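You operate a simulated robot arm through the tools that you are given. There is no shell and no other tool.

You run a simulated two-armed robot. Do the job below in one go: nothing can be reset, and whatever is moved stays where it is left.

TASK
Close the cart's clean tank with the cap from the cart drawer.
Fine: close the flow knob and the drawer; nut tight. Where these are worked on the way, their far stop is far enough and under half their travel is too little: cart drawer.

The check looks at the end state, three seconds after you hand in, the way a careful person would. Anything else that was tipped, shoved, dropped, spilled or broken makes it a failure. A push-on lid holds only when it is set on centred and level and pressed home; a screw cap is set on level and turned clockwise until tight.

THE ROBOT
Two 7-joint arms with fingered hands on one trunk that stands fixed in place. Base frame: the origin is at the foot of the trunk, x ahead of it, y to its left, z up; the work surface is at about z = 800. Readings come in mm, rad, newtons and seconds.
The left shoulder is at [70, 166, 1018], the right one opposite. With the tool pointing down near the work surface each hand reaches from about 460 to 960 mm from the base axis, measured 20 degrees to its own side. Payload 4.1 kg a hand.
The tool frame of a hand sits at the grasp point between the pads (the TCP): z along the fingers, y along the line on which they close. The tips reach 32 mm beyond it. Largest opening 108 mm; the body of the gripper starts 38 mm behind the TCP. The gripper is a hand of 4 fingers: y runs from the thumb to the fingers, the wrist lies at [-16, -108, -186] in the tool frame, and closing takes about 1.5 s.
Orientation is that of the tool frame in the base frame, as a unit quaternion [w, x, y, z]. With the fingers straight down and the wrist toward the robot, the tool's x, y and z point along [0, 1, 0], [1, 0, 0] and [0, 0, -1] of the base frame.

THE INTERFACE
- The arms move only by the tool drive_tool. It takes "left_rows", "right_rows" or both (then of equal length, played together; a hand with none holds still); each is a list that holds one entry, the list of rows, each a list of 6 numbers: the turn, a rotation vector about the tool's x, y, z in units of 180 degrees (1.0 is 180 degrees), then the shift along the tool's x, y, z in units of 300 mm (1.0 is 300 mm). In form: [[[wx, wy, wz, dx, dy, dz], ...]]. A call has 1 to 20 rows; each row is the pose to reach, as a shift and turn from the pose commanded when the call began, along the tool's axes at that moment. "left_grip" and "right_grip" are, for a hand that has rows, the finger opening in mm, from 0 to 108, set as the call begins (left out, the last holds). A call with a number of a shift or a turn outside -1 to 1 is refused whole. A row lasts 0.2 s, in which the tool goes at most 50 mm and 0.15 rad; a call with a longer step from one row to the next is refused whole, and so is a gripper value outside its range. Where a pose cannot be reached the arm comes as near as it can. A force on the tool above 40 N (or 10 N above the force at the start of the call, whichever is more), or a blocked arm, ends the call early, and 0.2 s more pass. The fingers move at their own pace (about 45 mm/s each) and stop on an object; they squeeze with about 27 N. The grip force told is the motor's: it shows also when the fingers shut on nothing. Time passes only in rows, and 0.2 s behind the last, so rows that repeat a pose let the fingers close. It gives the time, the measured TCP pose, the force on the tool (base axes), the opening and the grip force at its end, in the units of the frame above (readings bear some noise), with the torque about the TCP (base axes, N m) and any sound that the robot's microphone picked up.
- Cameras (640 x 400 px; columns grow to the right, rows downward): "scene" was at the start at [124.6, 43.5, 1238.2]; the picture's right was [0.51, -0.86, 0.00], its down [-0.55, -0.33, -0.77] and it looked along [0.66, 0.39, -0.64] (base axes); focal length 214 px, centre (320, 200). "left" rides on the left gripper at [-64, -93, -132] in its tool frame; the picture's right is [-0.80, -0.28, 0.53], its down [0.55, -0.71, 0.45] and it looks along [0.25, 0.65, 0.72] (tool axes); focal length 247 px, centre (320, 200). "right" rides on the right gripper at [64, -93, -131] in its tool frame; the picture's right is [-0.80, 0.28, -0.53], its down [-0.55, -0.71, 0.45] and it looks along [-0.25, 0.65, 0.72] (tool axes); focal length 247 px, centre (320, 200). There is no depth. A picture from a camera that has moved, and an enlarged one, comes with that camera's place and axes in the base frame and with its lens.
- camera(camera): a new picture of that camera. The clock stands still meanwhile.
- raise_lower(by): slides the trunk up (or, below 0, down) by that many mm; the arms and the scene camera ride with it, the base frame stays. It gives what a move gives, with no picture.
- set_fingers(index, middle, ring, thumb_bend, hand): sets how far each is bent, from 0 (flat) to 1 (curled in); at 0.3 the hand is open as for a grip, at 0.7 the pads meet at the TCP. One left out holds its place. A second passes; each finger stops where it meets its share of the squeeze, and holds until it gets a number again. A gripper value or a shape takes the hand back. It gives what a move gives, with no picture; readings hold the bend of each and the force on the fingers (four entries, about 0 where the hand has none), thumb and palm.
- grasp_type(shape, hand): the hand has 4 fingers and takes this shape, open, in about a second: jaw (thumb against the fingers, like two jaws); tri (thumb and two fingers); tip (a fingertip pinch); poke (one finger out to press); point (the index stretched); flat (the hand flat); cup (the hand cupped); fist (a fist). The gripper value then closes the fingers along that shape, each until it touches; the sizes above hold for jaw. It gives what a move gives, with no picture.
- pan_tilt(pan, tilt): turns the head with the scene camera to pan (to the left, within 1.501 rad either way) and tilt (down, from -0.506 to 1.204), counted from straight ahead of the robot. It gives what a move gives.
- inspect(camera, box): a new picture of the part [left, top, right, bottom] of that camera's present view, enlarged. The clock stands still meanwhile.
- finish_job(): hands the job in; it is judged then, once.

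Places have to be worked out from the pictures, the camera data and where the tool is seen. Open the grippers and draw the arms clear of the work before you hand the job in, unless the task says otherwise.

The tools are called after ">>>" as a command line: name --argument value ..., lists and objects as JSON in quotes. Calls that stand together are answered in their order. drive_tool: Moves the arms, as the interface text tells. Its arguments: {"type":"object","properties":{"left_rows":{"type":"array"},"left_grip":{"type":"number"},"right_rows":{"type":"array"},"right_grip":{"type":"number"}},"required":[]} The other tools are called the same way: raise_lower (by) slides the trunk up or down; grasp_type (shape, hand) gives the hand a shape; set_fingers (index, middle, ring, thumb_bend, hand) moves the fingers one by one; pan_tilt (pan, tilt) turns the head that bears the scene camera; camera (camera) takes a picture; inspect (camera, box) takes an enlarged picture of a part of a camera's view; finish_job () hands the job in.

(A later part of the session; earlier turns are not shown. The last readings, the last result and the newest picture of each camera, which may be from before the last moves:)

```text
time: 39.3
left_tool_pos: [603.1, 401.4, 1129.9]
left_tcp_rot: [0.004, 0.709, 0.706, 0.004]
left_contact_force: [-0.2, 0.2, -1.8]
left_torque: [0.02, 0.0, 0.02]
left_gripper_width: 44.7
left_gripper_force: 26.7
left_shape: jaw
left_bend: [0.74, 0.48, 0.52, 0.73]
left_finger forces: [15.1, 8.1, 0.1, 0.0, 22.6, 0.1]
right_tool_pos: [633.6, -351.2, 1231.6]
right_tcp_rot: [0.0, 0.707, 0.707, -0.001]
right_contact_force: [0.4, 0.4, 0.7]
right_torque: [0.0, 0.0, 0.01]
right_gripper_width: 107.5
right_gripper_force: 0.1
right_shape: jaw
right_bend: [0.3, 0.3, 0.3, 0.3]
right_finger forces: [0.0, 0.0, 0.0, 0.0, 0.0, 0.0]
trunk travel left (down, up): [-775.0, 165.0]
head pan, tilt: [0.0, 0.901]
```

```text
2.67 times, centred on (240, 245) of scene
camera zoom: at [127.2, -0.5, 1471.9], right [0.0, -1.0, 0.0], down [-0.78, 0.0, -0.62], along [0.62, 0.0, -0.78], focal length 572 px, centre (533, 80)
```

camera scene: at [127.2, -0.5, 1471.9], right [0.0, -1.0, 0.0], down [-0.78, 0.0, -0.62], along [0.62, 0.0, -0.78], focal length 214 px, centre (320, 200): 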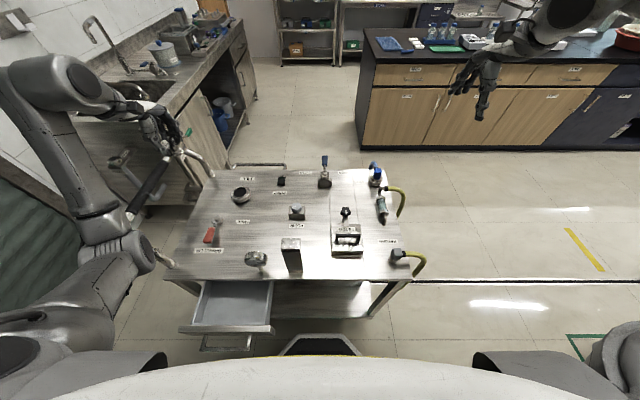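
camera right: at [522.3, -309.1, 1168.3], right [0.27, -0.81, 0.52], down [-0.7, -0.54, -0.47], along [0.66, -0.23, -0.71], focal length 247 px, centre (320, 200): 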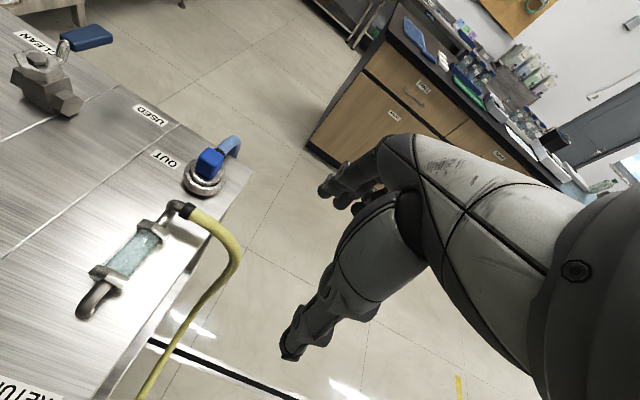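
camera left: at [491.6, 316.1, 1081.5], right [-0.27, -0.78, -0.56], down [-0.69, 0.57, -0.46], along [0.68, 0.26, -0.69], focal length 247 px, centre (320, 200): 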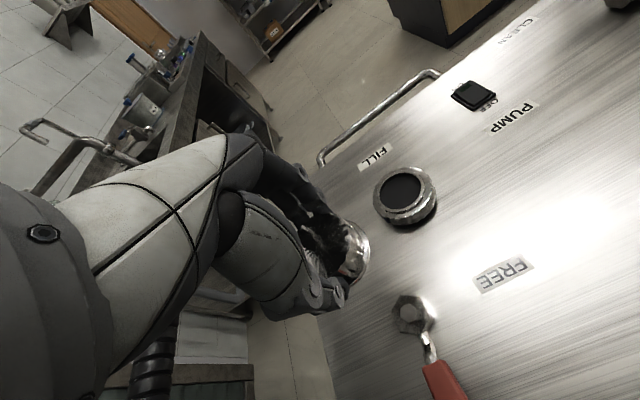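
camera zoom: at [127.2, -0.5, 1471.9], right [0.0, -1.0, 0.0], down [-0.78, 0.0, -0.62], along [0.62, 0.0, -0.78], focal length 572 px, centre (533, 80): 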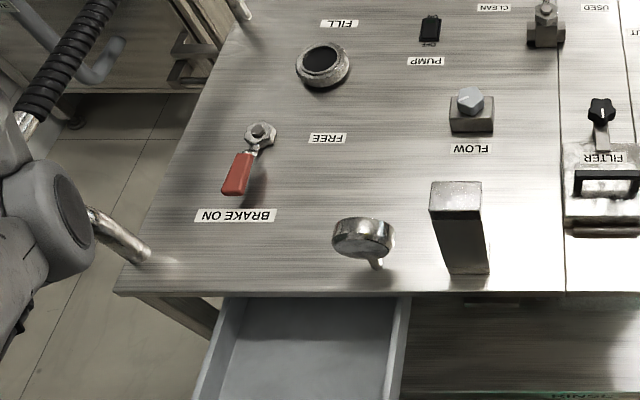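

The cart hasn't moved. The left arm is in a bad elbow‑low configuration, so I'll unwind it by retracing my path. First a small downward move to see what the commanded pose is.

>>> drive_tool --left_rows '[[[0, 0, 0, 0, 0, 0.1], [0, 0, 0, 0, 0, 0.2], [0, 0, 0, 0, 0, 0.3]]]'

```text
time: 40.1
left_tool_pos: [603.8, 406.2, 1038.6]
left_tcp_rot: [0.004, 0.708, 0.706, 0.004]
left_contact_force: [0.5, -0.7, -1.0]
left_torque: [0.01, 0.0, 0.04]
left_gripper_width: 44.6
left_gripper_force: 26.8
left_shape: jaw
left_bend: [0.74, 0.48, 0.52, 0.73]
left_finger forces: [15.1, 8.0, 0.0, 0.1, 22.5, 0.0]
right_tool_pos: [634.3, -350.5, 1231.1]
right_tcp_rot: [0.0, 0.707, 0.707, 0.001]
right_contact_force: [0.0, 0.6, 0.0]
right_torque: [0.04, -0.01, -0.01]
right_gripper_width: 107.7
right_gripper_force: 0.0
right_shape: jaw
right_bend: [0.3, 0.3, 0.3, 0.3]
right_finger forces: [0.0, 0.0, 0.0, 0.0, 0.0, 0.0]
trunk travel left (down, up): [-775.0, 165.0]
head pan, tilt: [0.0, 0.901]
```

The commanded pose equals the measured one. I retrace: back over the drawer while turning the wrist to the left.

>>> drive_tool --left_rows '[[[0, 0, 0.0417, -0.036, -0.082, 0.015], [0, 0, 0.0833, -0.073, -0.163, 0.03], [0, 0, 0.125, -0.109, -0.245, 0.045], [0, 0, 0.1667, -0.146, -0.327, 0.06], [0, 0, 0.2083, -0.182, -0.408, 0.075], [0, 0, 0.25, -0.218, -0.49, 0.09], [0, 0, 0.2917, -0.255, -0.572, 0.105], [0, 0, 0.3333, -0.291, -0.653, 0.12], [0, 0, 0.375, -0.328, -0.735, 0.135], [0, 0, 0.4167, -0.364, -0.817, 0.15], [0, 0, 0.4583, -0.4, -0.898, 0.165], [0, 0, 0.5, -0.437, -0.98, 0.18]]]'

>>> camera --camera "scene"

```text
time: 42.7
left_tool_pos: [310.3, 274.3, 980.7]
left_tcp_rot: [-0.001, 1.0, -0.001, 0.005]
left_contact_force: [0.1, 0.2, -0.8]
left_torque: [0.05, 0.01, -0.01]
left_gripper_width: 44.7
left_gripper_force: 26.6
left_shape: jaw
left_bend: [0.74, 0.48, 0.52, 0.74]
left_finger forces: [15.0, 8.0, 0.0, 0.1, 22.5, 0.0]
right_tool_pos: [634.4, -351.7, 1231.4]
right_tcp_rot: [0.0, 0.707, 0.707, 0.0]
right_contact_force: [0.1, 0.6, 0.2]
right_torque: [-0.02, 0.02, 0.02]
right_gripper_width: 107.3
right_gripper_force: 0.0
right_shape: jaw
right_bend: [0.3, 0.3, 0.3, 0.3]
right_finger forces: [0.0, 0.0, 0.0, 0.0, 0.1, 0.0]
trunk travel left (down, up): [-775.0, 165.0]
head pan, tilt: [0.0, 0.901]
```

```text
taken
camera scene: at [126.6, -0.1, 1472.0], right [0.0, -1.0, 0.0], down [-0.78, 0.0, -0.62], along [0.62, 0.0, -0.78], focal length 214 px, centre (320, 200)
```

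scene: 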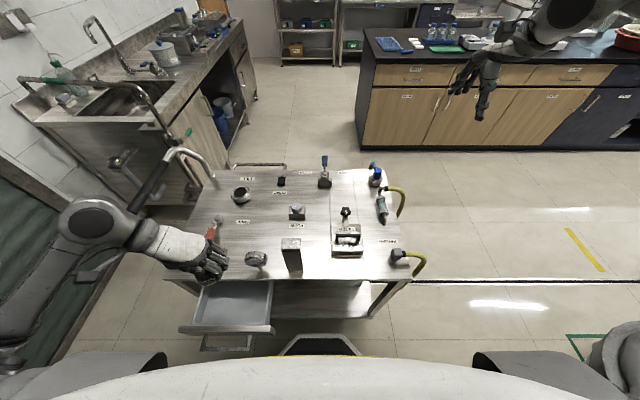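

I continue retracing: left of the drawer, then into the earlier forward‑down orientation, to restore the high‑elbow configuration.

>>> drive_tool --left_rows '[[[0, 0, 0, -0.042, -0.115, 0.054], [0, 0, 0, -0.084, -0.231, 0.108], [0, 0, 0, -0.126, -0.346, 0.162], [0, 0, 0, -0.168, -0.462, 0.216], [0, 0, 0, -0.21, -0.577, 0.27], [-0.0295, 0, -0.0295, -0.239, -0.557, 0.246], [-0.059, 0, -0.059, -0.268, -0.536, 0.222], [-0.0885, 0, -0.0885, -0.298, -0.516, 0.198], [-0.118, 0, -0.118, -0.327, -0.496, 0.173], [-0.1475, 0, -0.1475, -0.356, -0.475, 0.149], [-0.177, 0, -0.177, -0.385, -0.455, 0.125], [-0.2065, 0, -0.2065, -0.414, -0.435, 0.101], [-0.236, 0, -0.236, -0.443, -0.414, 0.077], [-0.2655, 0, -0.2655, -0.473, -0.394, 0.053], [-0.295, 0, -0.295, -0.502, -0.374, 0.028], [-0.3245, 0, -0.3245, -0.531, -0.353, 0.004], [-0.354, 0, -0.354, -0.56, -0.333, -0.02]]]'

>>> camera --camera "scene"

```text
time: 46.3
left_tool_pos: [141.3, 372.6, 988.4]
left_tcp_rot: [0.503, 0.707, 0.497, 0.004]
left_contact_force: [0.3, -0.5, -1.5]
left_torque: [0.03, 0.02, 0.04]
left_gripper_width: 44.4
left_gripper_force: 27.1
left_shape: jaw
left_bend: [0.74, 0.48, 0.52, 0.74]
left_finger forces: [14.4, 7.9, 0.0, 0.0, 22.6, 0.0]
right_tool_pos: [633.5, -353.8, 1230.6]
right_tcp_rot: [-0.001, 0.707, 0.707, 0.0]
right_contact_force: [-1.0, -0.2, 0.5]
right_torque: [-0.01, 0.02, 0.01]
right_gripper_width: 107.8
right_gripper_force: 0.1
right_shape: jaw
right_bend: [0.3, 0.3, 0.3, 0.3]
right_finger forces: [0.1, 0.0, 0.0, 0.0, 0.0, 0.0]
trunk travel left (down, up): [-775.0, 165.0]
head pan, tilt: [0.0, 0.901]
```

```text
taken
camera scene: at [126.0, -1.9, 1472.1], right [0.0, -1.0, 0.0], down [-0.78, 0.0, -0.62], along [0.62, 0.0, -0.78], focal length 214 px, centre (320, 200)
```

scene: 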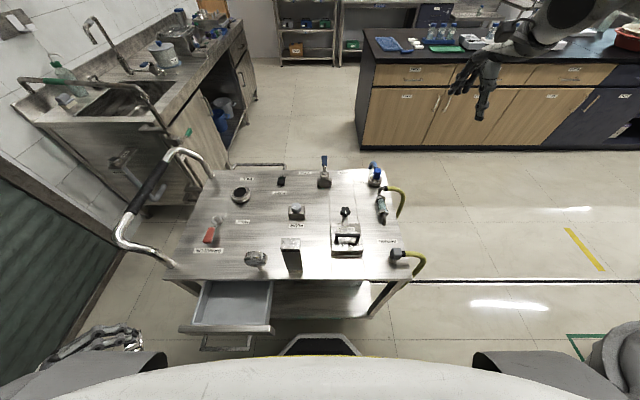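

Same posture as before. I continue the retrace forward, then back to the tool‑down, wrist‑to‑robot pose above the cart.

>>> drive_tool --left_rows '[[[0, 0, 0, 0.05, 0.08, 0.043], [0, 0, 0, 0.1, 0.16, 0.086], [0, 0, 0, 0.15, 0.24, 0.13], [0, 0, 0, 0.2, 0.32, 0.173], [0, 0, 0, 0.254, 0.398, 0.216]]]'

>>> drive_tool --left_rows '[[[0.0237, 0.0237, -0.0098, -0.005, 0.097, 0.029], [0.0474, 0.0474, -0.0196, -0.009, 0.194, 0.059], [0.0711, 0.0711, -0.0294, -0.014, 0.291, 0.088], [0.0948, 0.0948, -0.0392, -0.018, 0.388, 0.117], [0.1185, 0.1185, -0.049, -0.023, 0.486, 0.147], [0.1422, 0.1422, -0.0588, -0.028, 0.583, 0.176], [0.1659, 0.1659, -0.0686, -0.032, 0.68, 0.205], [0.1896, 0.1896, -0.0784, -0.037, 0.777, 0.234], [0.2133, 0.2133, -0.0882, -0.041, 0.874, 0.264], [0.237, 0.237, -0.098, -0.046, 0.971, 0.293]]]'

>>> camera --camera "scene"

```text
time: 47.5
left_tool_pos: [300.4, 383.0, 1001.2]
left_tcp_rot: [0.502, 0.708, 0.497, 0.002]
left_contact_force: [-0.4, 0.7, -0.5]
left_torque: [0.02, 0.01, 0.0]
left_gripper_width: 44.4
left_gripper_force: 26.7
left_shape: jaw
left_bend: [0.74, 0.48, 0.52, 0.74]
left_finger forces: [14.5, 8.0, 0.0, 0.0, 22.6, 0.1]
right_tool_pos: [635.6, -350.2, 1230.5]
right_tcp_rot: [-0.001, 0.707, 0.707, -0.001]
right_contact_force: [0.8, 0.3, 0.9]
right_torque: [-0.01, 0.02, 0.0]
right_gripper_width: 107.6
right_gripper_force: 0.0
right_shape: jaw
right_bend: [0.3, 0.3, 0.3, 0.3]
right_finger forces: [0.0, 0.0, 0.0, 0.0, 0.0, 0.0]
trunk travel left (down, up): [-775.0, 165.0]
head pan, tilt: [0.0, 0.901]
```

```text
time: 49.7
left_tool_pos: [539.4, 305.5, 1173.3]
left_tcp_rot: [0.002, 0.708, 0.706, 0.005]
left_contact_force: [-0.3, -0.7, -0.4]
left_torque: [0.04, 0.0, 0.04]
left_gripper_width: 44.1
left_gripper_force: 26.8
left_shape: jaw
left_bend: [0.74, 0.48, 0.52, 0.74]
left_finger forces: [15.1, 7.9, 0.0, 0.0, 22.4, 0.0]
right_tool_pos: [634.9, -354.9, 1230.4]
right_tcp_rot: [-0.002, 0.707, 0.707, 0.001]
right_contact_force: [-0.2, 0.1, 0.0]
right_torque: [0.04, 0.0, 0.01]
right_gripper_width: 107.7
right_gripper_force: 0.0
right_shape: jaw
right_bend: [0.3, 0.3, 0.3, 0.3]
right_finger forces: [0.1, 0.1, 0.0, 0.0, 0.0, 0.1]
trunk travel left (down, up): [-775.0, 165.0]
head pan, tilt: [0.0, 0.901]
```

```text
taken
camera scene: at [128.8, -4.1, 1471.7], right [0.0, -1.0, 0.0], down [-0.78, 0.0, -0.62], along [0.62, 0.0, -0.78], focal length 214 px, centre (320, 200)
```

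scene: 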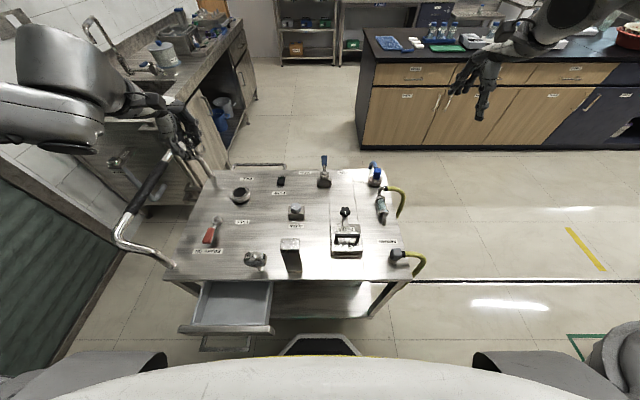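

The high‑elbow posture is restored. Now I lower the trunk 200 mm (hand goes to z≈973, clear of everything) and check for any contact.

>>> raise_lower --by -200

>>> camera --camera "scene"

>>> camera --camera "left"

```text
time: 51.9
left_tool_pos: [536.8, 309.6, 973.3]
left_tcp_rot: [0.003, 0.708, 0.707, 0.005]
left_contact_force: [0.5, -0.5, -0.7]
left_torque: [-0.03, -0.02, 0.0]
left_gripper_width: 44.3
left_gripper_force: 27.2
left_shape: jaw
left_bend: [0.74, 0.48, 0.52, 0.74]
left_finger forces: [15.0, 8.0, 0.1, 0.0, 22.4, 0.0]
right_tool_pos: [634.6, -351.2, 1031.8]
right_tcp_rot: [0.0, 0.707, 0.707, -0.001]
right_contact_force: [0.2, -0.1, 1.2]
right_torque: [0.04, 0.0, -0.04]
right_gripper_width: 107.6
right_gripper_force: 0.1
right_shape: jaw
right_bend: [0.3, 0.3, 0.3, 0.3]
right_finger forces: [0.0, 0.1, 0.0, 0.0, 0.0, 0.1]
trunk travel left (down, up): [-575.0, 365.0]
head pan, tilt: [0.0, 0.901]
```

```text
taken
camera scene: at [127.0, 0.0, 1272.0], right [0.0, -1.0, 0.0], down [-0.78, 0.0, -0.62], along [0.62, 0.0, -0.78], focal length 214 px, centre (320, 200)
```

scene: 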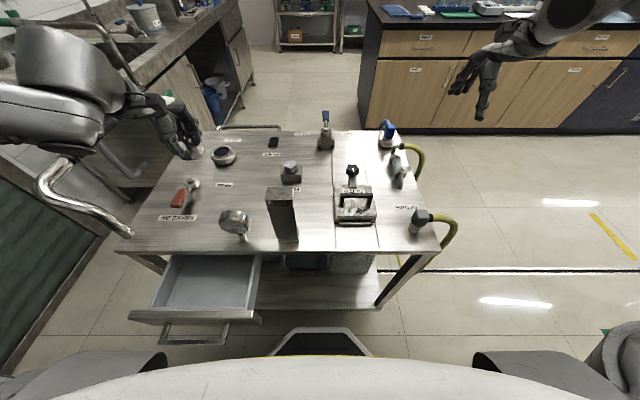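

```text
taken
camera left: at [443.6, 244.0, 1103.3], right [-0.28, -0.8, -0.54], down [-0.7, 0.55, -0.45], along [0.66, 0.25, -0.71], focal length 247 px, centre (320, 200)
```

left: 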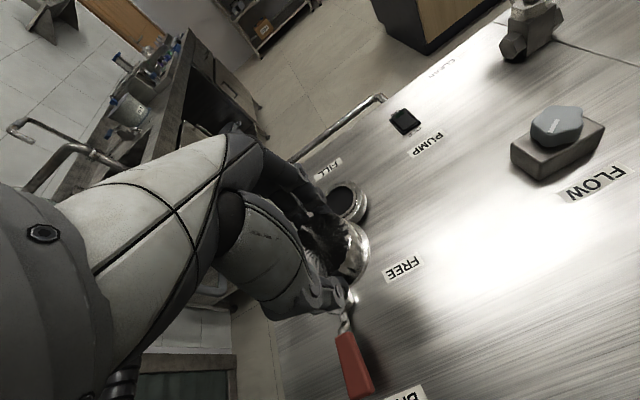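

No contact; the arm is free. I move the cap to above FILL (675, 312.5, 950), trimming a 0.65° tilt.

>>> drive_tool --left_rows '[[[0.0036, 0, 0, 0.003, 0.12, 0.02], [0.0036, 0, 0, 0.005, 0.24, 0.04], [0.0036, 0, 0, 0.008, 0.36, 0.06], [0.0036, 0, 0, 0.01, 0.461, 0.078]]]'

>>> drive_tool --left_rows '[[[0, 0, -0.043, 0, 0, 0], [0, 0, -0.086, 0, 0, 0], [0, 0, -0.13, 0, 0, 0], [0, 0, -0.173, 0, 0, 0], [0, 0, -0.216, 0, 0, 0], [0, 0, -0.26, 0, 0, 0], [0, 0, -0.303, 0, 0, 0], [0, 0, -0.346, 0, 0, 0], [0, 0, -0.389, 0, 0, 0]]]'

>>> camera --camera "left"

>>> camera --camera "scene"

```text
time: 52.9
left_tool_pos: [677.9, 312.2, 951.8]
left_tcp_rot: [-0.001, 0.707, 0.707, 0.0]
left_contact_force: [0.8, -1.0, -0.4]
left_torque: [0.02, 0.01, 0.05]
left_gripper_width: 44.2
left_gripper_force: 27.4
left_shape: jaw
left_bend: [0.74, 0.48, 0.52, 0.74]
left_finger forces: [15.1, 8.0, 0.0, 0.0, 22.4, 0.0]
right_tool_pos: [634.6, -351.2, 1031.2]
right_tcp_rot: [0.001, 0.707, 0.707, 0.0]
right_contact_force: [0.1, 0.4, -0.6]
right_torque: [0.01, 0.0, 0.0]
right_gripper_width: 107.6
right_gripper_force: 0.1
right_shape: jaw
right_bend: [0.3, 0.3, 0.3, 0.3]
right_finger forces: [0.0, 0.0, 0.0, 0.0, 0.0, 0.1]
trunk travel left (down, up): [-575.0, 365.0]
head pan, tilt: [0.0, 0.901]
```

```text
time: 54.9
left_tool_pos: [611.3, 361.6, 973.5]
left_tcp_rot: [-0.001, 0.174, 0.985, 0.0]
left_contact_force: [0.4, -0.5, -0.7]
left_torque: [-0.02, 0.0, -0.05]
left_gripper_width: 44.2
left_gripper_force: 27.2
left_shape: jaw
left_bend: [0.74, 0.48, 0.52, 0.74]
left_finger forces: [15.0, 8.0, 0.0, 0.1, 22.2, 0.0]
left hand out of reach, approached as far as the arm can: row 3, 4, 5, 6, 7, 8, 9
right_tool_pos: [634.3, -351.9, 1032.9]
right_tcp_rot: [-0.001, 0.707, 0.707, -0.001]
right_contact_force: [-1.1, -0.8, 0.1]
right_torque: [-0.01, -0.01, -0.03]
right_gripper_width: 107.8
right_gripper_force: 0.1
right_shape: jaw
right_bend: [0.3, 0.3, 0.3, 0.3]
right_finger forces: [0.0, 0.1, 0.1, 0.0, 0.0, 0.1]
trunk travel left (down, up): [-575.0, 365.0]
head pan, tilt: [0.0, 0.901]
```

```text
taken
camera left: at [639.0, 252.2, 1104.7], right [0.65, -0.54, -0.53], down [-0.76, -0.48, -0.45], along [-0.01, 0.7, -0.72], focal length 247 px, centre (320, 200)
```

left: 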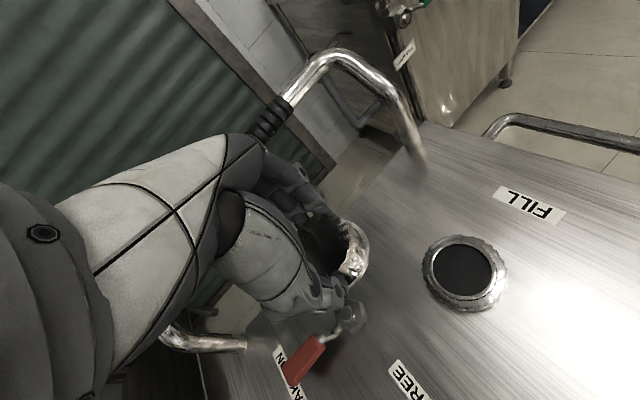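

```text
taken
camera scene: at [127.2, 0.1, 1272.0], right [0.0, -1.0, 0.0], down [-0.78, 0.0, -0.62], along [0.62, 0.0, -0.78], focal length 214 px, centre (320, 200)
```

scene: 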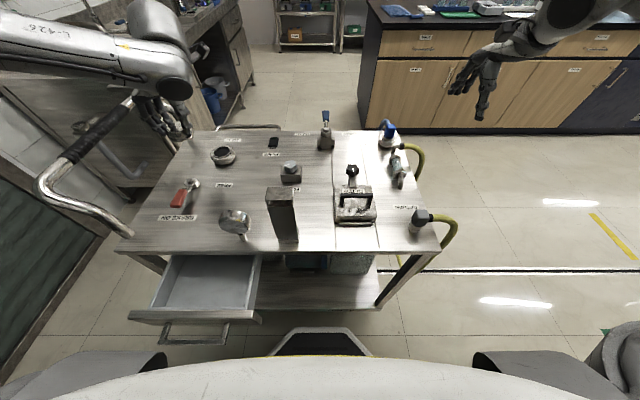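

Counter‑clockwise is limited there. I go back to wrist‑toward‑robot above FILL and test the clockwise range instead.

>>> drive_tool --left_rows '[[[0, 0, 0.043, -0.028, -0.009, 0.009], [0, 0, 0.086, -0.057, -0.018, 0.017], [0, 0, 0.13, -0.085, -0.027, 0.026], [0, 0, 0.173, -0.114, -0.036, 0.035], [0, 0, 0.216, -0.142, -0.045, 0.043], [0, 0, 0.26, -0.171, -0.054, 0.052], [0, 0, 0.303, -0.199, -0.063, 0.061], [0, 0, 0.346, -0.228, -0.072, 0.069], [0, 0, 0.389, -0.256, -0.081, 0.078]]]'

>>> drive_tool --left_rows '[[[0, 0, 0.045, 0, 0, 0], [0, 0, 0.09, 0, 0, 0], [0, 0, 0.135, 0, 0, 0], [0, 0, 0.18, 0, 0, 0], [0, 0, 0.225, 0, 0, 0], [0, 0, 0.27, 0, 0, 0], [0, 0, 0.315, 0, 0, 0], [0, 0, 0.36, 0, 0, 0], [0, 0, 0.405, 0, 0, 0], [0, 0, 0.45, 0, 0, 0], [0, 0, 0.495, 0, 0, 0]]]'

>>> camera --camera "left"

>>> camera --camera "scene"

```text
time: 56.9
left_tool_pos: [680.1, 312.4, 948.5]
left_tcp_rot: [-0.001, 0.708, 0.706, 0.0]
left_contact_force: [0.5, 0.1, -1.4]
left_torque: [0.01, 0.0, -0.01]
left_gripper_width: 44.3
left_gripper_force: 27.0
left_shape: jaw
left_bend: [0.74, 0.48, 0.52, 0.74]
left_finger forces: [15.1, 7.9, 0.0, 0.0, 22.4, 0.0]
right_tool_pos: [634.3, -350.8, 1031.2]
right_tcp_rot: [-0.001, 0.708, 0.707, -0.001]
right_contact_force: [0.0, -0.2, 0.0]
right_torque: [-0.02, 0.0, -0.01]
right_gripper_width: 107.6
right_gripper_force: 0.1
right_shape: jaw
right_bend: [0.3, 0.3, 0.3, 0.3]
right_finger forces: [0.0, 0.1, 0.0, 0.0, 0.0, 0.1]
trunk travel left (down, up): [-575.0, 365.0]
head pan, tilt: [0.0, 0.901]
```

```text
time: 59.3
left_tool_pos: [607.9, 321.9, 969.1]
left_tcp_rot: [0.001, 1.0, 0.006, 0.001]
left_contact_force: [-1.4, 0.0, -0.7]
left_torque: [0.02, 0.01, 0.0]
left_gripper_width: 44.1
left_gripper_force: 27.3
left_shape: jaw
left_bend: [0.74, 0.48, 0.52, 0.74]
left_finger forces: [15.1, 7.9, 0.0, 0.0, 22.3, 0.0]
left hand out of reach, approached as far as the arm can: row 6, 7, 8, 9, 10, 11
right_tool_pos: [633.5, -351.9, 1031.5]
right_tcp_rot: [0.0, 0.707, 0.707, 0.0]
right_contact_force: [0.2, -0.3, -0.2]
right_torque: [-0.01, 0.04, -0.02]
right_gripper_width: 107.7
right_gripper_force: 0.0
right_shape: jaw
right_bend: [0.3, 0.3, 0.3, 0.3]
right_finger forces: [0.0, 0.0, 0.0, 0.0, 0.1, 0.0]
trunk travel left (down, up): [-575.0, 365.0]
head pan, tilt: [0.0, 0.901]
```

```text
taken
camera left: at [541.9, 412.8, 1099.9], right [-0.8, 0.27, -0.53], down [0.54, 0.71, -0.45], along [0.26, -0.65, -0.72], focal length 247 px, centre (320, 200)
```

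left: 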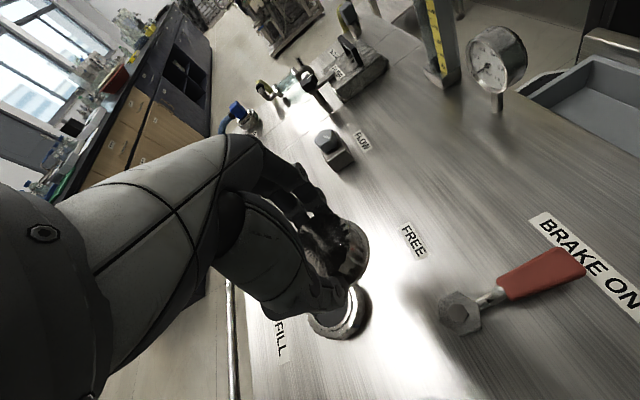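

```text
taken
camera scene: at [127.1, 0.0, 1272.0], right [0.0, -1.0, 0.0], down [-0.78, 0.0, -0.62], along [0.62, 0.0, -0.78], focal length 214 px, centre (320, 200)
```

scene: 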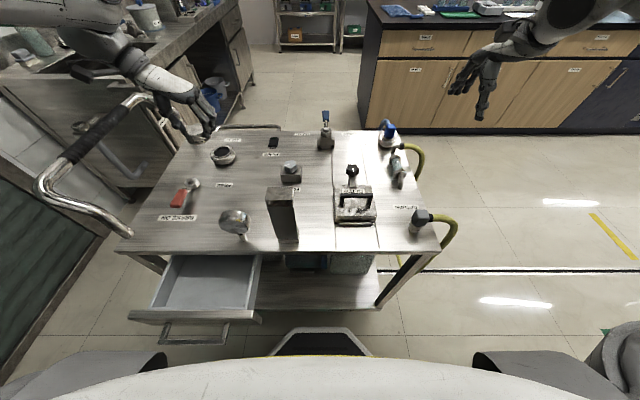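

The usable window at FILL is about −20°…+40° around wrist‑to‑robot, i.e. ~60° per grip. I return above FILL with the hand pre‑turned ~15° counter‑clockwise for the longest clockwise stroke.

>>> drive_tool --left_rows '[[[0, 0, -0.0446, 0.017, 0.003, 0.005], [0, 0, -0.0891, 0.034, 0.005, 0.01], [0, 0, -0.1337, 0.051, 0.008, 0.015], [0, 0, -0.1783, 0.069, 0.01, 0.02], [0, 0, -0.2228, 0.086, 0.013, 0.025], [0, 0, -0.2674, 0.103, 0.016, 0.03], [0, 0, -0.312, 0.12, 0.018, 0.034], [0, 0, -0.3566, 0.137, 0.021, 0.039], [0, 0, -0.4011, 0.154, 0.024, 0.044], [0, 0, -0.4457, 0.172, 0.026, 0.049], [0, 0, -0.4903, 0.189, 0.029, 0.054], [0, 0, -0.5348, 0.206, 0.031, 0.059], [0, 0, -0.5794, 0.223, 0.034, 0.064]]]'

>>> camera --camera "left"

>>> inspect --camera "scene" --box '[140, 80, 300, 190]'

```text
time: 62.1
left_tool_pos: [676.5, 311.1, 952.7]
left_tcp_rot: [-0.001, 0.607, 0.794, 0.0]
left_contact_force: [0.2, 0.1, -1.4]
left_torque: [0.01, 0.04, -0.03]
left_gripper_width: 43.8
left_gripper_force: 26.7
left_shape: jaw
left_bend: [0.74, 0.48, 0.52, 0.74]
left_finger forces: [15.1, 7.9, 0.1, 0.0, 22.2, 0.0]
right_tool_pos: [636.0, -352.0, 1031.6]
right_tcp_rot: [-0.001, 0.707, 0.707, -0.001]
right_contact_force: [-0.3, 0.2, -0.5]
right_torque: [0.0, -0.03, 0.01]
right_gripper_width: 107.6
right_gripper_force: 0.1
right_shape: jaw
right_bend: [0.3, 0.3, 0.3, 0.3]
right_finger forces: [0.0, 0.1, 0.0, 0.1, 0.1, 0.0]
trunk travel left (down, up): [-575.0, 365.0]
head pan, tilt: [0.0, 0.901]
```

```text
taken
camera left: at [602.6, 224.6, 1083.2], right [-0.06, -0.84, -0.53], down [-0.83, 0.34, -0.45], along [0.56, 0.41, -0.72], focal length 247 px, centre (320, 200)
```

left: 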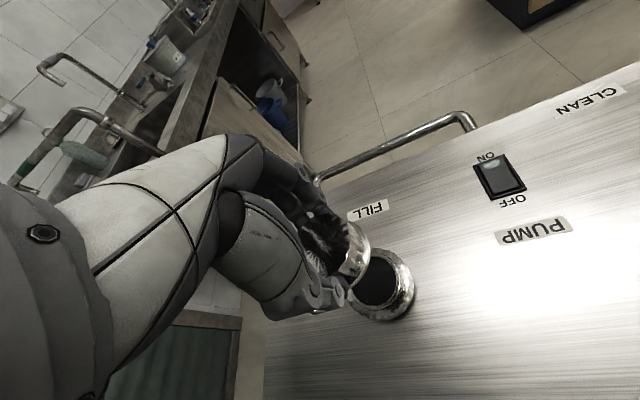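

```text
3.64 times, centred on (220, 135) of scene
camera zoom: at [127.8, 0.1, 1271.9], right [0.0, -1.0, 0.0], down [-0.78, 0.0, -0.62], along [0.62, 0.0, -0.78], focal length 780 px, centre (684, 436)
```

zoom: 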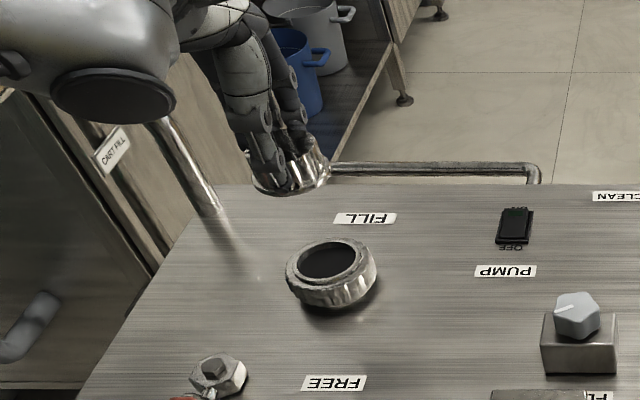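

I zoom tightly on the cap and the neck in both cameras to measure the cap's offset from the TCP.

>>> inspect --camera "scene" --box '[190, 100, 260, 170]'

>>> inspect --camera "left" --box '[270, 180, 430, 330]'

```text
5.71 times, centred on (225, 135) of scene
camera zoom: at [127.8, 0.1, 1271.9], right [0.0, -1.0, 0.0], down [-0.78, 0.0, -0.62], along [0.62, 0.0, -0.78], focal length 1226 px, centre (863, 571)
```

zoom: 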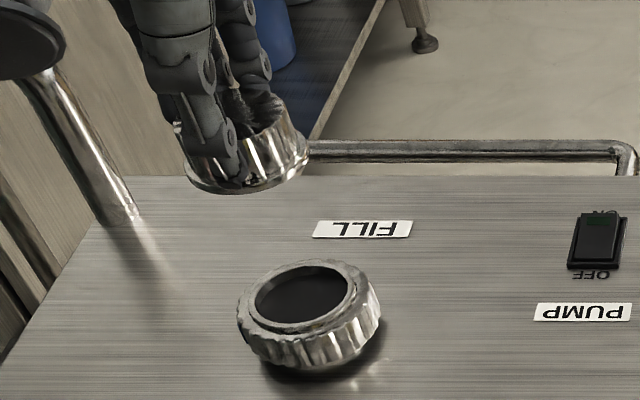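

```text
2.67 times, centred on (350, 255) of left
camera zoom: at [602.6, 224.6, 1083.2], right [-0.06, -0.84, -0.53], down [-0.83, 0.34, -0.45], along [0.56, 0.41, -0.72], focal length 659 px, centre (240, 53)
```

zoom: 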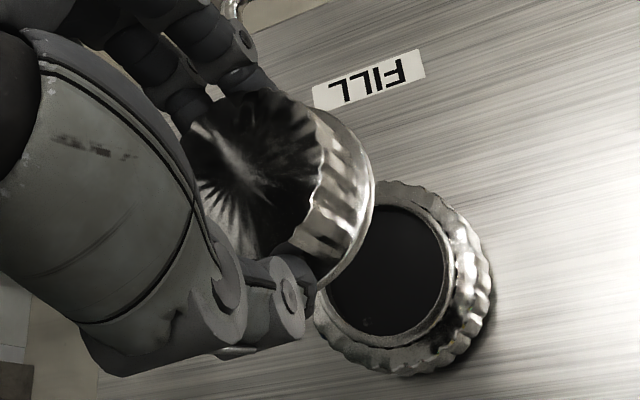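

Cap centre ≈ (676.5, 313.4) with its flange bottom ~40 mm below the TCP; neck ≈ (675.5, 312.7), rim z≈827. They're nearly aligned; I lower to ~8 mm above the rim.

>>> drive_tool --left_rows '[[[0, 0, 0, -0.001, -0.004, 0.08], [0, 0, 0, -0.0014, -0.004, 0.16], [0, 0, 0, -0.0014, -0.004, 0.22], [0, 0, 0, -0.0014, -0.004, 0.256]]]'

>>> inspect --camera "scene" --box '[190, 100, 260, 170]'

>>> inspect --camera "left" --box '[270, 180, 430, 330]'

```text
time: 63.1
left_tool_pos: [657.2, 324.7, 890.0]
left_tcp_rot: [-0.002, 0.608, 0.794, 0.0]
left_contact_force: [-0.3, -0.1, -0.6]
left_torque: [0.0, -0.04, -0.02]
left_gripper_width: 44.2
left_gripper_force: 26.3
left_shape: jaw
left_bend: [0.74, 0.48, 0.52, 0.74]
left_finger forces: [15.1, 7.9, 0.0, 0.0, 22.3, 0.0]
left hand out of reach, approached as far as the arm can: row 2, 3, 4
right_tool_pos: [636.1, -351.2, 1032.1]
right_tcp_rot: [-0.001, 0.707, 0.707, -0.001]
right_contact_force: [-0.1, 0.5, 0.0]
right_torque: [0.0, 0.01, -0.01]
right_gripper_width: 108.0
right_gripper_force: 0.0
right_shape: jaw
right_bend: [0.3, 0.3, 0.3, 0.3]
right_finger forces: [0.1, 0.0, 0.1, 0.0, 0.0, 0.0]
trunk travel left (down, up): [-575.0, 365.0]
head pan, tilt: [0.0, 0.901]
```

```text
5.71 times, centred on (225, 135) of scene
camera zoom: at [127.3, 0.1, 1272.0], right [0.0, -1.0, 0.0], down [-0.78, 0.0, -0.62], along [0.62, 0.0, -0.78], focal length 1226 px, centre (863, 571)
```

zoom: 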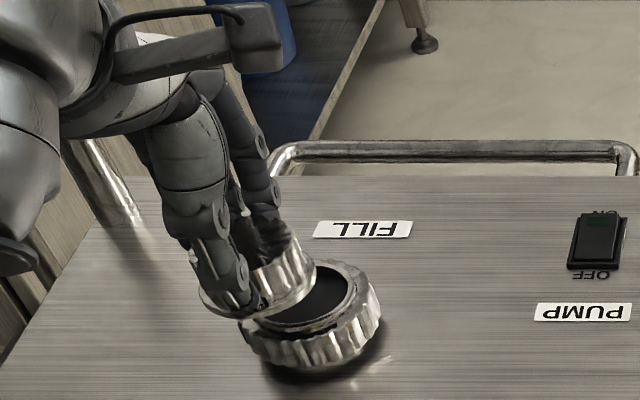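

```text
2.67 times, centred on (350, 255) of left
camera zoom: at [583.0, 237.7, 1020.9], right [-0.07, -0.84, -0.53], down [-0.82, 0.35, -0.45], along [0.56, 0.41, -0.72], focal length 659 px, centre (240, 53)
```

zoom: 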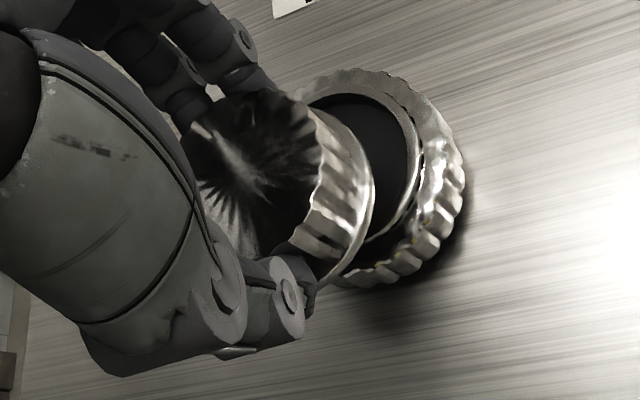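

At this yaw the arm can't get lower at FILL, so it drifted to (657, 325, 890). I back up 60 mm, raise the trunk by 150 mm, and test reachability with a higher shoulder.

>>> drive_tool --left_rows '[[[0, 0, 0, 0, 0, -0.1], [0, 0, 0.03, 0, 0, -0.2], [0, 0, 0.06, 0, 0, -0.25], [0, 0, 0.083, 0, 0, -0.25]]]'

>>> raise_lower --by 150

>>> camera --camera "scene"

```text
time: 64.1
left_tool_pos: [656.7, 322.6, 965.8]
left_tcp_rot: [0.0, 0.706, 0.708, -0.001]
left_contact_force: [-0.9, 0.7, -0.7]
left_torque: [-0.01, -0.02, 0.02]
left_gripper_width: 44.5
left_gripper_force: 27.1
left_shape: jaw
left_bend: [0.74, 0.48, 0.52, 0.74]
left_finger forces: [15.0, 7.9, 0.0, 0.0, 22.4, 0.1]
right_tool_pos: [632.7, -352.0, 1033.5]
right_tcp_rot: [0.0, 0.707, 0.707, -0.002]
right_contact_force: [0.8, -0.6, -0.4]
right_torque: [0.0, -0.02, 0.0]
right_gripper_width: 107.6
right_gripper_force: 0.1
right_shape: jaw
right_bend: [0.3, 0.3, 0.3, 0.3]
right_finger forces: [0.1, 0.1, 0.0, 0.0, 0.0, 0.0]
trunk travel left (down, up): [-575.0, 365.0]
head pan, tilt: [0.0, 0.901]
```

```text
time: 65.8
left_tool_pos: [656.5, 323.6, 1114.7]
left_tcp_rot: [-0.001, 0.707, 0.707, 0.0]
left_contact_force: [-0.2, 0.2, -0.7]
left_torque: [-0.01, 0.05, -0.02]
left_gripper_width: 44.4
left_gripper_force: 26.8
left_shape: jaw
left_bend: [0.74, 0.48, 0.52, 0.74]
left_finger forces: [15.1, 8.0, 0.0, 0.1, 22.3, 0.0]
right_tool_pos: [633.6, -351.7, 1182.2]
right_tcp_rot: [0.0, 0.707, 0.707, 0.0]
right_contact_force: [0.3, 0.4, -0.5]
right_torque: [-0.01, -0.01, 0.02]
right_gripper_width: 107.7
right_gripper_force: 0.1
right_shape: jaw
right_bend: [0.3, 0.3, 0.3, 0.3]
right_finger forces: [0.1, 0.0, 0.0, 0.0, 0.1, 0.0]
trunk travel left (down, up): [-725.0, 215.0]
head pan, tilt: [0.0, 0.901]
```

```text
taken
camera scene: at [127.5, 0.0, 1421.9], right [0.0, -1.0, 0.0], down [-0.78, 0.0, -0.62], along [0.62, 0.0, -0.78], focal length 214 px, centre (320, 200)
```

scene: 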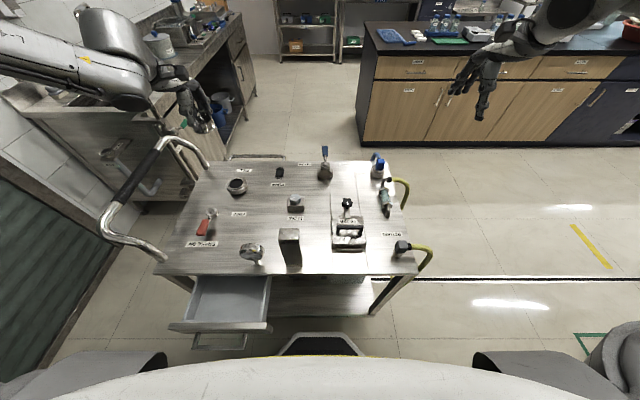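

The forearm is steep in this elbow‑up posture, which a lower shoulder should help. I raise both hands 150 mm, then lower the trunk by 300 mm in two stages with checks.

>>> drive_tool --left_rows '[[[0, 0, 0, 0, 0, -0.125], [0, 0, 0, 0, 0, -0.25], [0, 0, 0, 0, 0, -0.375], [0, 0, 0, 0, 0, -0.5]]]' --right_rows '[[[0, 0, 0, 0, 0, -0.125], [0, 0, 0, 0, 0, -0.25], [0, 0, 0, 0, 0, -0.375], [0, 0, 0, 0, 0, -0.5]]]'

>>> raise_lower --by -150

>>> camera --camera "scene"

```text
time: 66.8
left_tool_pos: [654.1, 323.6, 1265.4]
left_tcp_rot: [0.0, 0.707, 0.707, 0.0]
left_contact_force: [-0.5, -0.7, -1.2]
left_torque: [0.03, -0.01, -0.02]
left_gripper_width: 44.4
left_gripper_force: 27.1
left_shape: jaw
left_bend: [0.74, 0.48, 0.52, 0.74]
left_finger forces: [15.1, 7.9, 0.1, 0.1, 22.2, 0.0]
right_tool_pos: [632.6, -351.8, 1335.3]
right_tcp_rot: [0.0, 0.707, 0.707, -0.001]
right_contact_force: [-0.5, -0.7, 0.2]
right_torque: [0.0, -0.02, -0.02]
right_gripper_width: 107.6
right_gripper_force: 0.1
right_shape: jaw
right_bend: [0.3, 0.3, 0.3, 0.3]
right_finger forces: [0.0, 0.1, 0.0, 0.1, 0.1, 0.1]
trunk travel left (down, up): [-725.0, 215.0]
head pan, tilt: [0.0, 0.901]
```

```text
time: 68.6
left_tool_pos: [655.6, 323.9, 1115.4]
left_tcp_rot: [-0.001, 0.707, 0.707, 0.0]
left_contact_force: [-0.3, -0.3, -0.1]
left_torque: [-0.01, 0.02, -0.01]
left_gripper_width: 44.1
left_gripper_force: 26.9
left_shape: jaw
left_bend: [0.74, 0.48, 0.52, 0.74]
left_finger forces: [15.1, 7.9, 0.1, 0.0, 22.3, 0.0]
right_tool_pos: [632.9, -352.2, 1183.2]
right_tcp_rot: [-0.001, 0.707, 0.707, 0.0]
right_contact_force: [-0.3, 0.1, 0.8]
right_torque: [-0.03, -0.01, -0.01]
right_gripper_width: 107.7
right_gripper_force: 0.0
right_shape: jaw
right_bend: [0.3, 0.3, 0.3, 0.3]
right_finger forces: [0.0, 0.0, 0.0, 0.1, 0.1, 0.0]
trunk travel left (down, up): [-575.0, 365.0]
head pan, tilt: [0.0, 0.901]
```

```text
taken
camera scene: at [127.1, 0.0, 1272.0], right [0.0, -1.0, 0.0], down [-0.78, 0.0, -0.62], along [0.62, 0.0, -0.78], focal length 214 px, centre (320, 200)
```

scene: 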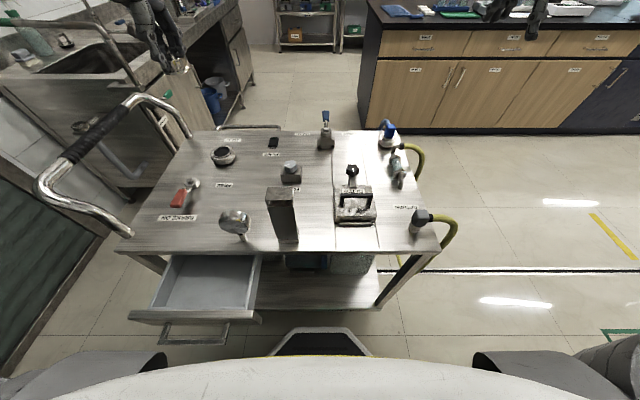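

No contact; the arm is out of the way. I lower the trunk a further 150 mm.

>>> raise_lower --by -150

>>> camera --camera "scene"

```text
time: 70.3
left_tool_pos: [656.3, 324.1, 965.0]
left_tcp_rot: [-0.001, 0.707, 0.707, 0.0]
left_contact_force: [-0.6, -1.0, -1.2]
left_torque: [-0.02, -0.02, 0.02]
left_gripper_width: 44.3
left_gripper_force: 27.1
left_shape: jaw
left_bend: [0.74, 0.48, 0.52, 0.74]
left_finger forces: [15.1, 7.9, 0.0, 0.1, 22.3, 0.0]
right_tool_pos: [632.3, -351.2, 1032.7]
right_tcp_rot: [-0.001, 0.707, 0.707, -0.001]
right_contact_force: [0.4, 0.6, 0.4]
right_torque: [0.01, -0.03, -0.01]
right_gripper_width: 108.1
right_gripper_force: 0.0
right_shape: jaw
right_bend: [0.3, 0.3, 0.3, 0.3]
right_finger forces: [0.0, 0.1, 0.1, 0.0, 0.0, 0.1]
trunk travel left (down, up): [-425.0, 515.0]
head pan, tilt: [0.0, 0.901]
```

```text
taken
camera scene: at [127.0, 0.0, 1122.0], right [0.0, -1.0, 0.0], down [-0.78, 0.0, -0.62], along [0.62, 0.0, -0.78], focal length 214 px, centre (320, 200)
```

scene: 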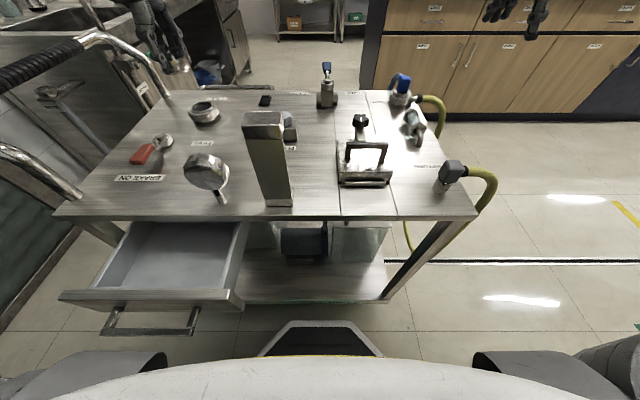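

Now at shoulder height 918 mm I test: move above FILL at z≈910 and rotate counter‑clockwise to see the limit.

>>> drive_tool --left_rows '[[[0, 0, 0, -0.013, 0.021, 0.06], [0, 0, 0, -0.026, 0.042, 0.12], [0, 0, 0, -0.038, 0.063, 0.18], [0, 0, -0.04, -0.038, 0.063, 0.18], [0, 0, -0.08, -0.038, 0.063, 0.18], [0, 0, -0.12, -0.038, 0.063, 0.18], [0, 0, -0.16, -0.038, 0.063, 0.18], [0, 0, -0.2, -0.038, 0.063, 0.18], [0, 0, -0.24, -0.038, 0.063, 0.18], [0, 0, -0.28, -0.038, 0.063, 0.18], [0, 0, -0.32, -0.038, 0.063, 0.18]]]'

>>> camera --camera "scene"

```text
time: 72.7
left_tool_pos: [640.0, 340.3, 910.8]
left_tcp_rot: [0.0, 0.277, 0.961, 0.0]
left_contact_force: [0.1, 0.5, -1.3]
left_torque: [0.01, 0.01, 0.02]
left_gripper_width: 44.1
left_gripper_force: 26.9
left_shape: jaw
left_bend: [0.74, 0.48, 0.52, 0.74]
left_finger forces: [15.1, 7.9, 0.1, 0.0, 22.3, 0.1]
left hand out of reach, approached as far as the arm can: row 8, 9, 10, 11
right_tool_pos: [633.3, -351.6, 1032.7]
right_tcp_rot: [0.0, 0.708, 0.707, -0.001]
right_contact_force: [-0.2, 0.0, 0.2]
right_torque: [-0.03, 0.0, 0.0]
right_gripper_width: 107.8
right_gripper_force: 0.1
right_shape: jaw
right_bend: [0.3, 0.3, 0.3, 0.3]
right_finger forces: [0.0, 0.0, 0.1, 0.1, 0.0, 0.1]
trunk travel left (down, up): [-425.0, 515.0]
head pan, tilt: [0.0, 0.901]
```

```text
taken
camera scene: at [127.0, 0.0, 1122.0], right [0.0, -1.0, 0.0], down [-0.78, 0.0, -0.62], along [0.62, 0.0, -0.78], focal length 214 px, centre (320, 200)
```

scene: 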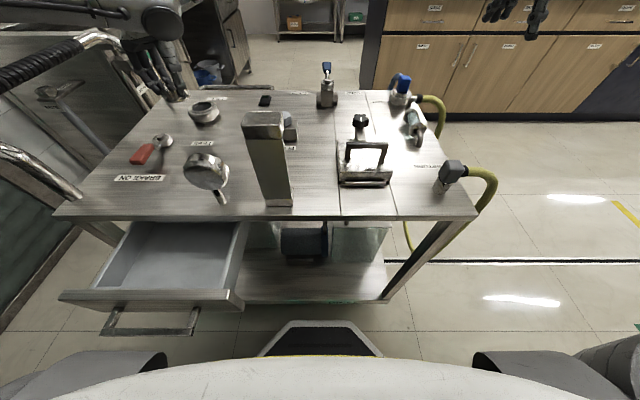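

Counter‑clockwise now reaches about 29–34° at FILL. Next I sweep clockwise to find the other limit.

>>> drive_tool --left_rows '[[[0, 0, 0.0443, -0.03, -0.003, 0.003], [0, 0, 0.0886, -0.06, -0.006, 0.007], [0, 0, 0.1329, -0.09, -0.009, 0.01], [0, 0, 0.1772, -0.12, -0.012, 0.013], [0, 0, 0.2215, -0.15, -0.015, 0.017], [0, 0, 0.2658, -0.15, -0.015, 0.017], [0, 0, 0.3101, -0.15, -0.015, 0.017], [0, 0, 0.3544, -0.15, -0.015, 0.017], [0, 0, 0.3987, -0.15, -0.015, 0.017], [0, 0, 0.443, -0.15, -0.015, 0.017], [0, 0, 0.4873, -0.15, -0.015, 0.017], [0, 0, 0.5316, -0.15, -0.015, 0.017], [0, 0, 0.5759, -0.15, -0.015, 0.017], [0, 0, 0.6202, -0.15, -0.015, 0.017], [0, 0, 0.6645, -0.15, -0.015, 0.017], [0, 0, 0.709, -0.15, -0.015, 0.017]]]'

>>> camera --camera "scene"

```text
time: 76.1
left_tool_pos: [657.8, 314.2, 906.4]
left_tcp_rot: [0.0, 0.985, 0.174, 0.001]
left_contact_force: [-0.8, 0.2, -0.1]
left_torque: [0.03, 0.01, -0.02]
left_gripper_width: 44.1
left_gripper_force: 27.4
left_shape: jaw
left_bend: [0.74, 0.48, 0.52, 0.74]
left_finger forces: [15.2, 8.0, 0.0, 0.1, 22.4, 0.1]
left hand out of reach, approached as far as the arm can: row 15, 16
right_tool_pos: [632.1, -352.0, 1033.1]
right_tcp_rot: [-0.001, 0.707, 0.707, -0.001]
right_contact_force: [-0.1, 0.7, 0.5]
right_torque: [-0.01, 0.03, 0.01]
right_gripper_width: 107.5
right_gripper_force: 0.0
right_shape: jaw
right_bend: [0.3, 0.3, 0.3, 0.3]
right_finger forces: [0.0, 0.0, 0.0, 0.0, 0.0, 0.0]
trunk travel left (down, up): [-425.0, 515.0]
head pan, tilt: [0.0, 0.901]
```

```text
taken
camera scene: at [127.0, 0.2, 1122.0], right [0.0, -1.0, 0.0], down [-0.78, 0.0, -0.62], along [0.62, 0.0, -0.78], focal length 214 px, centre (320, 200)
```

scene: 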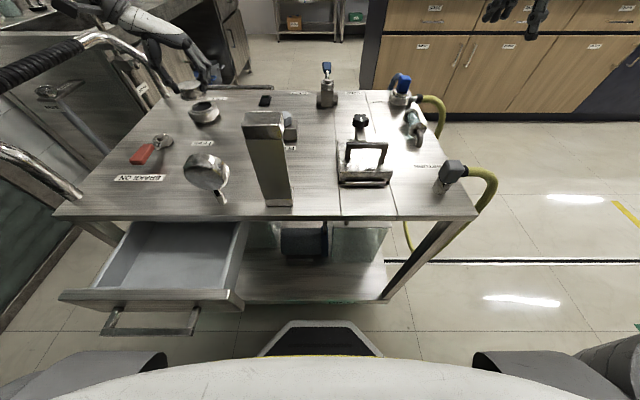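

The window is now about −32°…+54° (86°). I return to yaw −26° with the cap centred over FILL at z≈900.

>>> drive_tool --left_rows '[[[0, 0, -0.0444, 0.004, 0.003, 0.002], [0, 0, -0.0888, 0.009, 0.005, 0.003], [0, 0, -0.1333, 0.013, 0.008, 0.005], [0, 0, -0.1777, 0.017, 0.011, 0.007], [0, 0, -0.2221, 0.022, 0.013, 0.008], [0, 0, -0.2665, 0.026, 0.016, 0.01], [0, 0, -0.311, 0.03, 0.019, 0.012], [0, 0, -0.3553, 0.035, 0.021, 0.013], [0, 0, -0.4, 0.039, 0.024, 0.015], [0, 0, -0.4442, 0.043, 0.027, 0.017], [0, 0, -0.4886, 0.048, 0.029, 0.018], [0, 0, -0.533, 0.052, 0.032, 0.02]]]'

>>> inspect --camera "scene" --box '[160, 60, 250, 140]'

>>> inspect --camera "left" --box '[270, 180, 430, 330]'

```text
time: 78.7
left_tool_pos: [677.6, 310.8, 901.9]
left_tcp_rot: [-0.001, 0.528, 0.849, -0.001]
left_contact_force: [0.7, -0.1, -1.2]
left_torque: [-0.01, 0.01, 0.01]
left_gripper_width: 44.0
left_gripper_force: 27.3
left_shape: jaw
left_bend: [0.74, 0.49, 0.52, 0.74]
left_finger forces: [15.2, 7.9, 0.1, 0.0, 22.2, 0.1]
right_tool_pos: [633.3, -351.9, 1032.4]
right_tcp_rot: [0.0, 0.707, 0.707, 0.0]
right_contact_force: [0.2, 0.6, -0.7]
right_torque: [-0.01, 0.0, 0.0]
right_gripper_width: 107.7
right_gripper_force: 0.1
right_shape: jaw
right_bend: [0.3, 0.3, 0.3, 0.3]
right_finger forces: [0.1, 0.0, 0.1, 0.0, 0.1, 0.1]
trunk travel left (down, up): [-425.0, 515.0]
head pan, tilt: [0.0, 0.901]
```

```text
5.00 times, centred on (205, 100) of scene
camera zoom: at [127.8, 0.2, 1121.9], right [0.0, -1.0, 0.0], down [-0.78, 0.0, -0.62], along [0.62, 0.0, -0.78], focal length 1072 px, centre (895, 700)
```

zoom: 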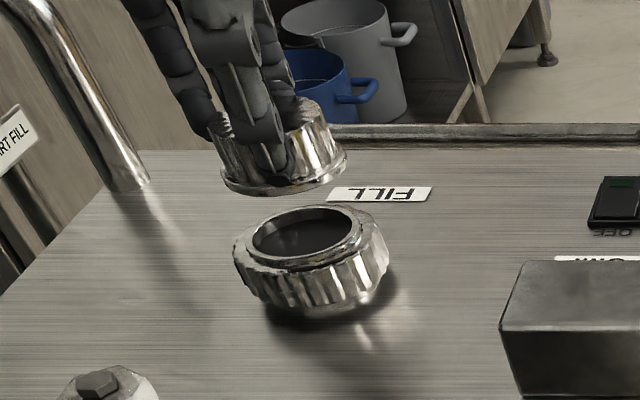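

```text
2.67 times, centred on (350, 255) of left
camera zoom: at [621.9, 210.3, 1032.0], right [0.1, -0.84, -0.53], down [-0.88, 0.18, -0.45], along [0.47, 0.51, -0.72], focal length 659 px, centre (240, 53)
```

zoom: 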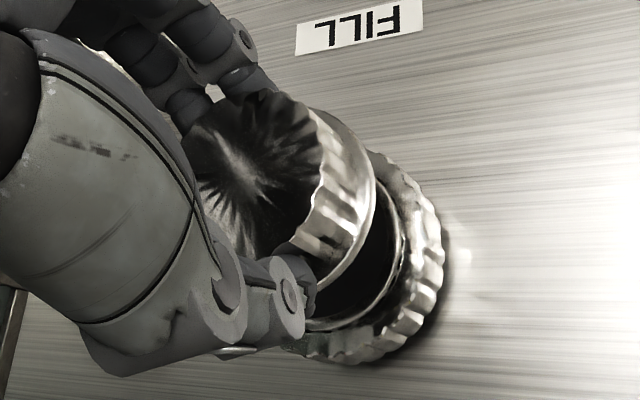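

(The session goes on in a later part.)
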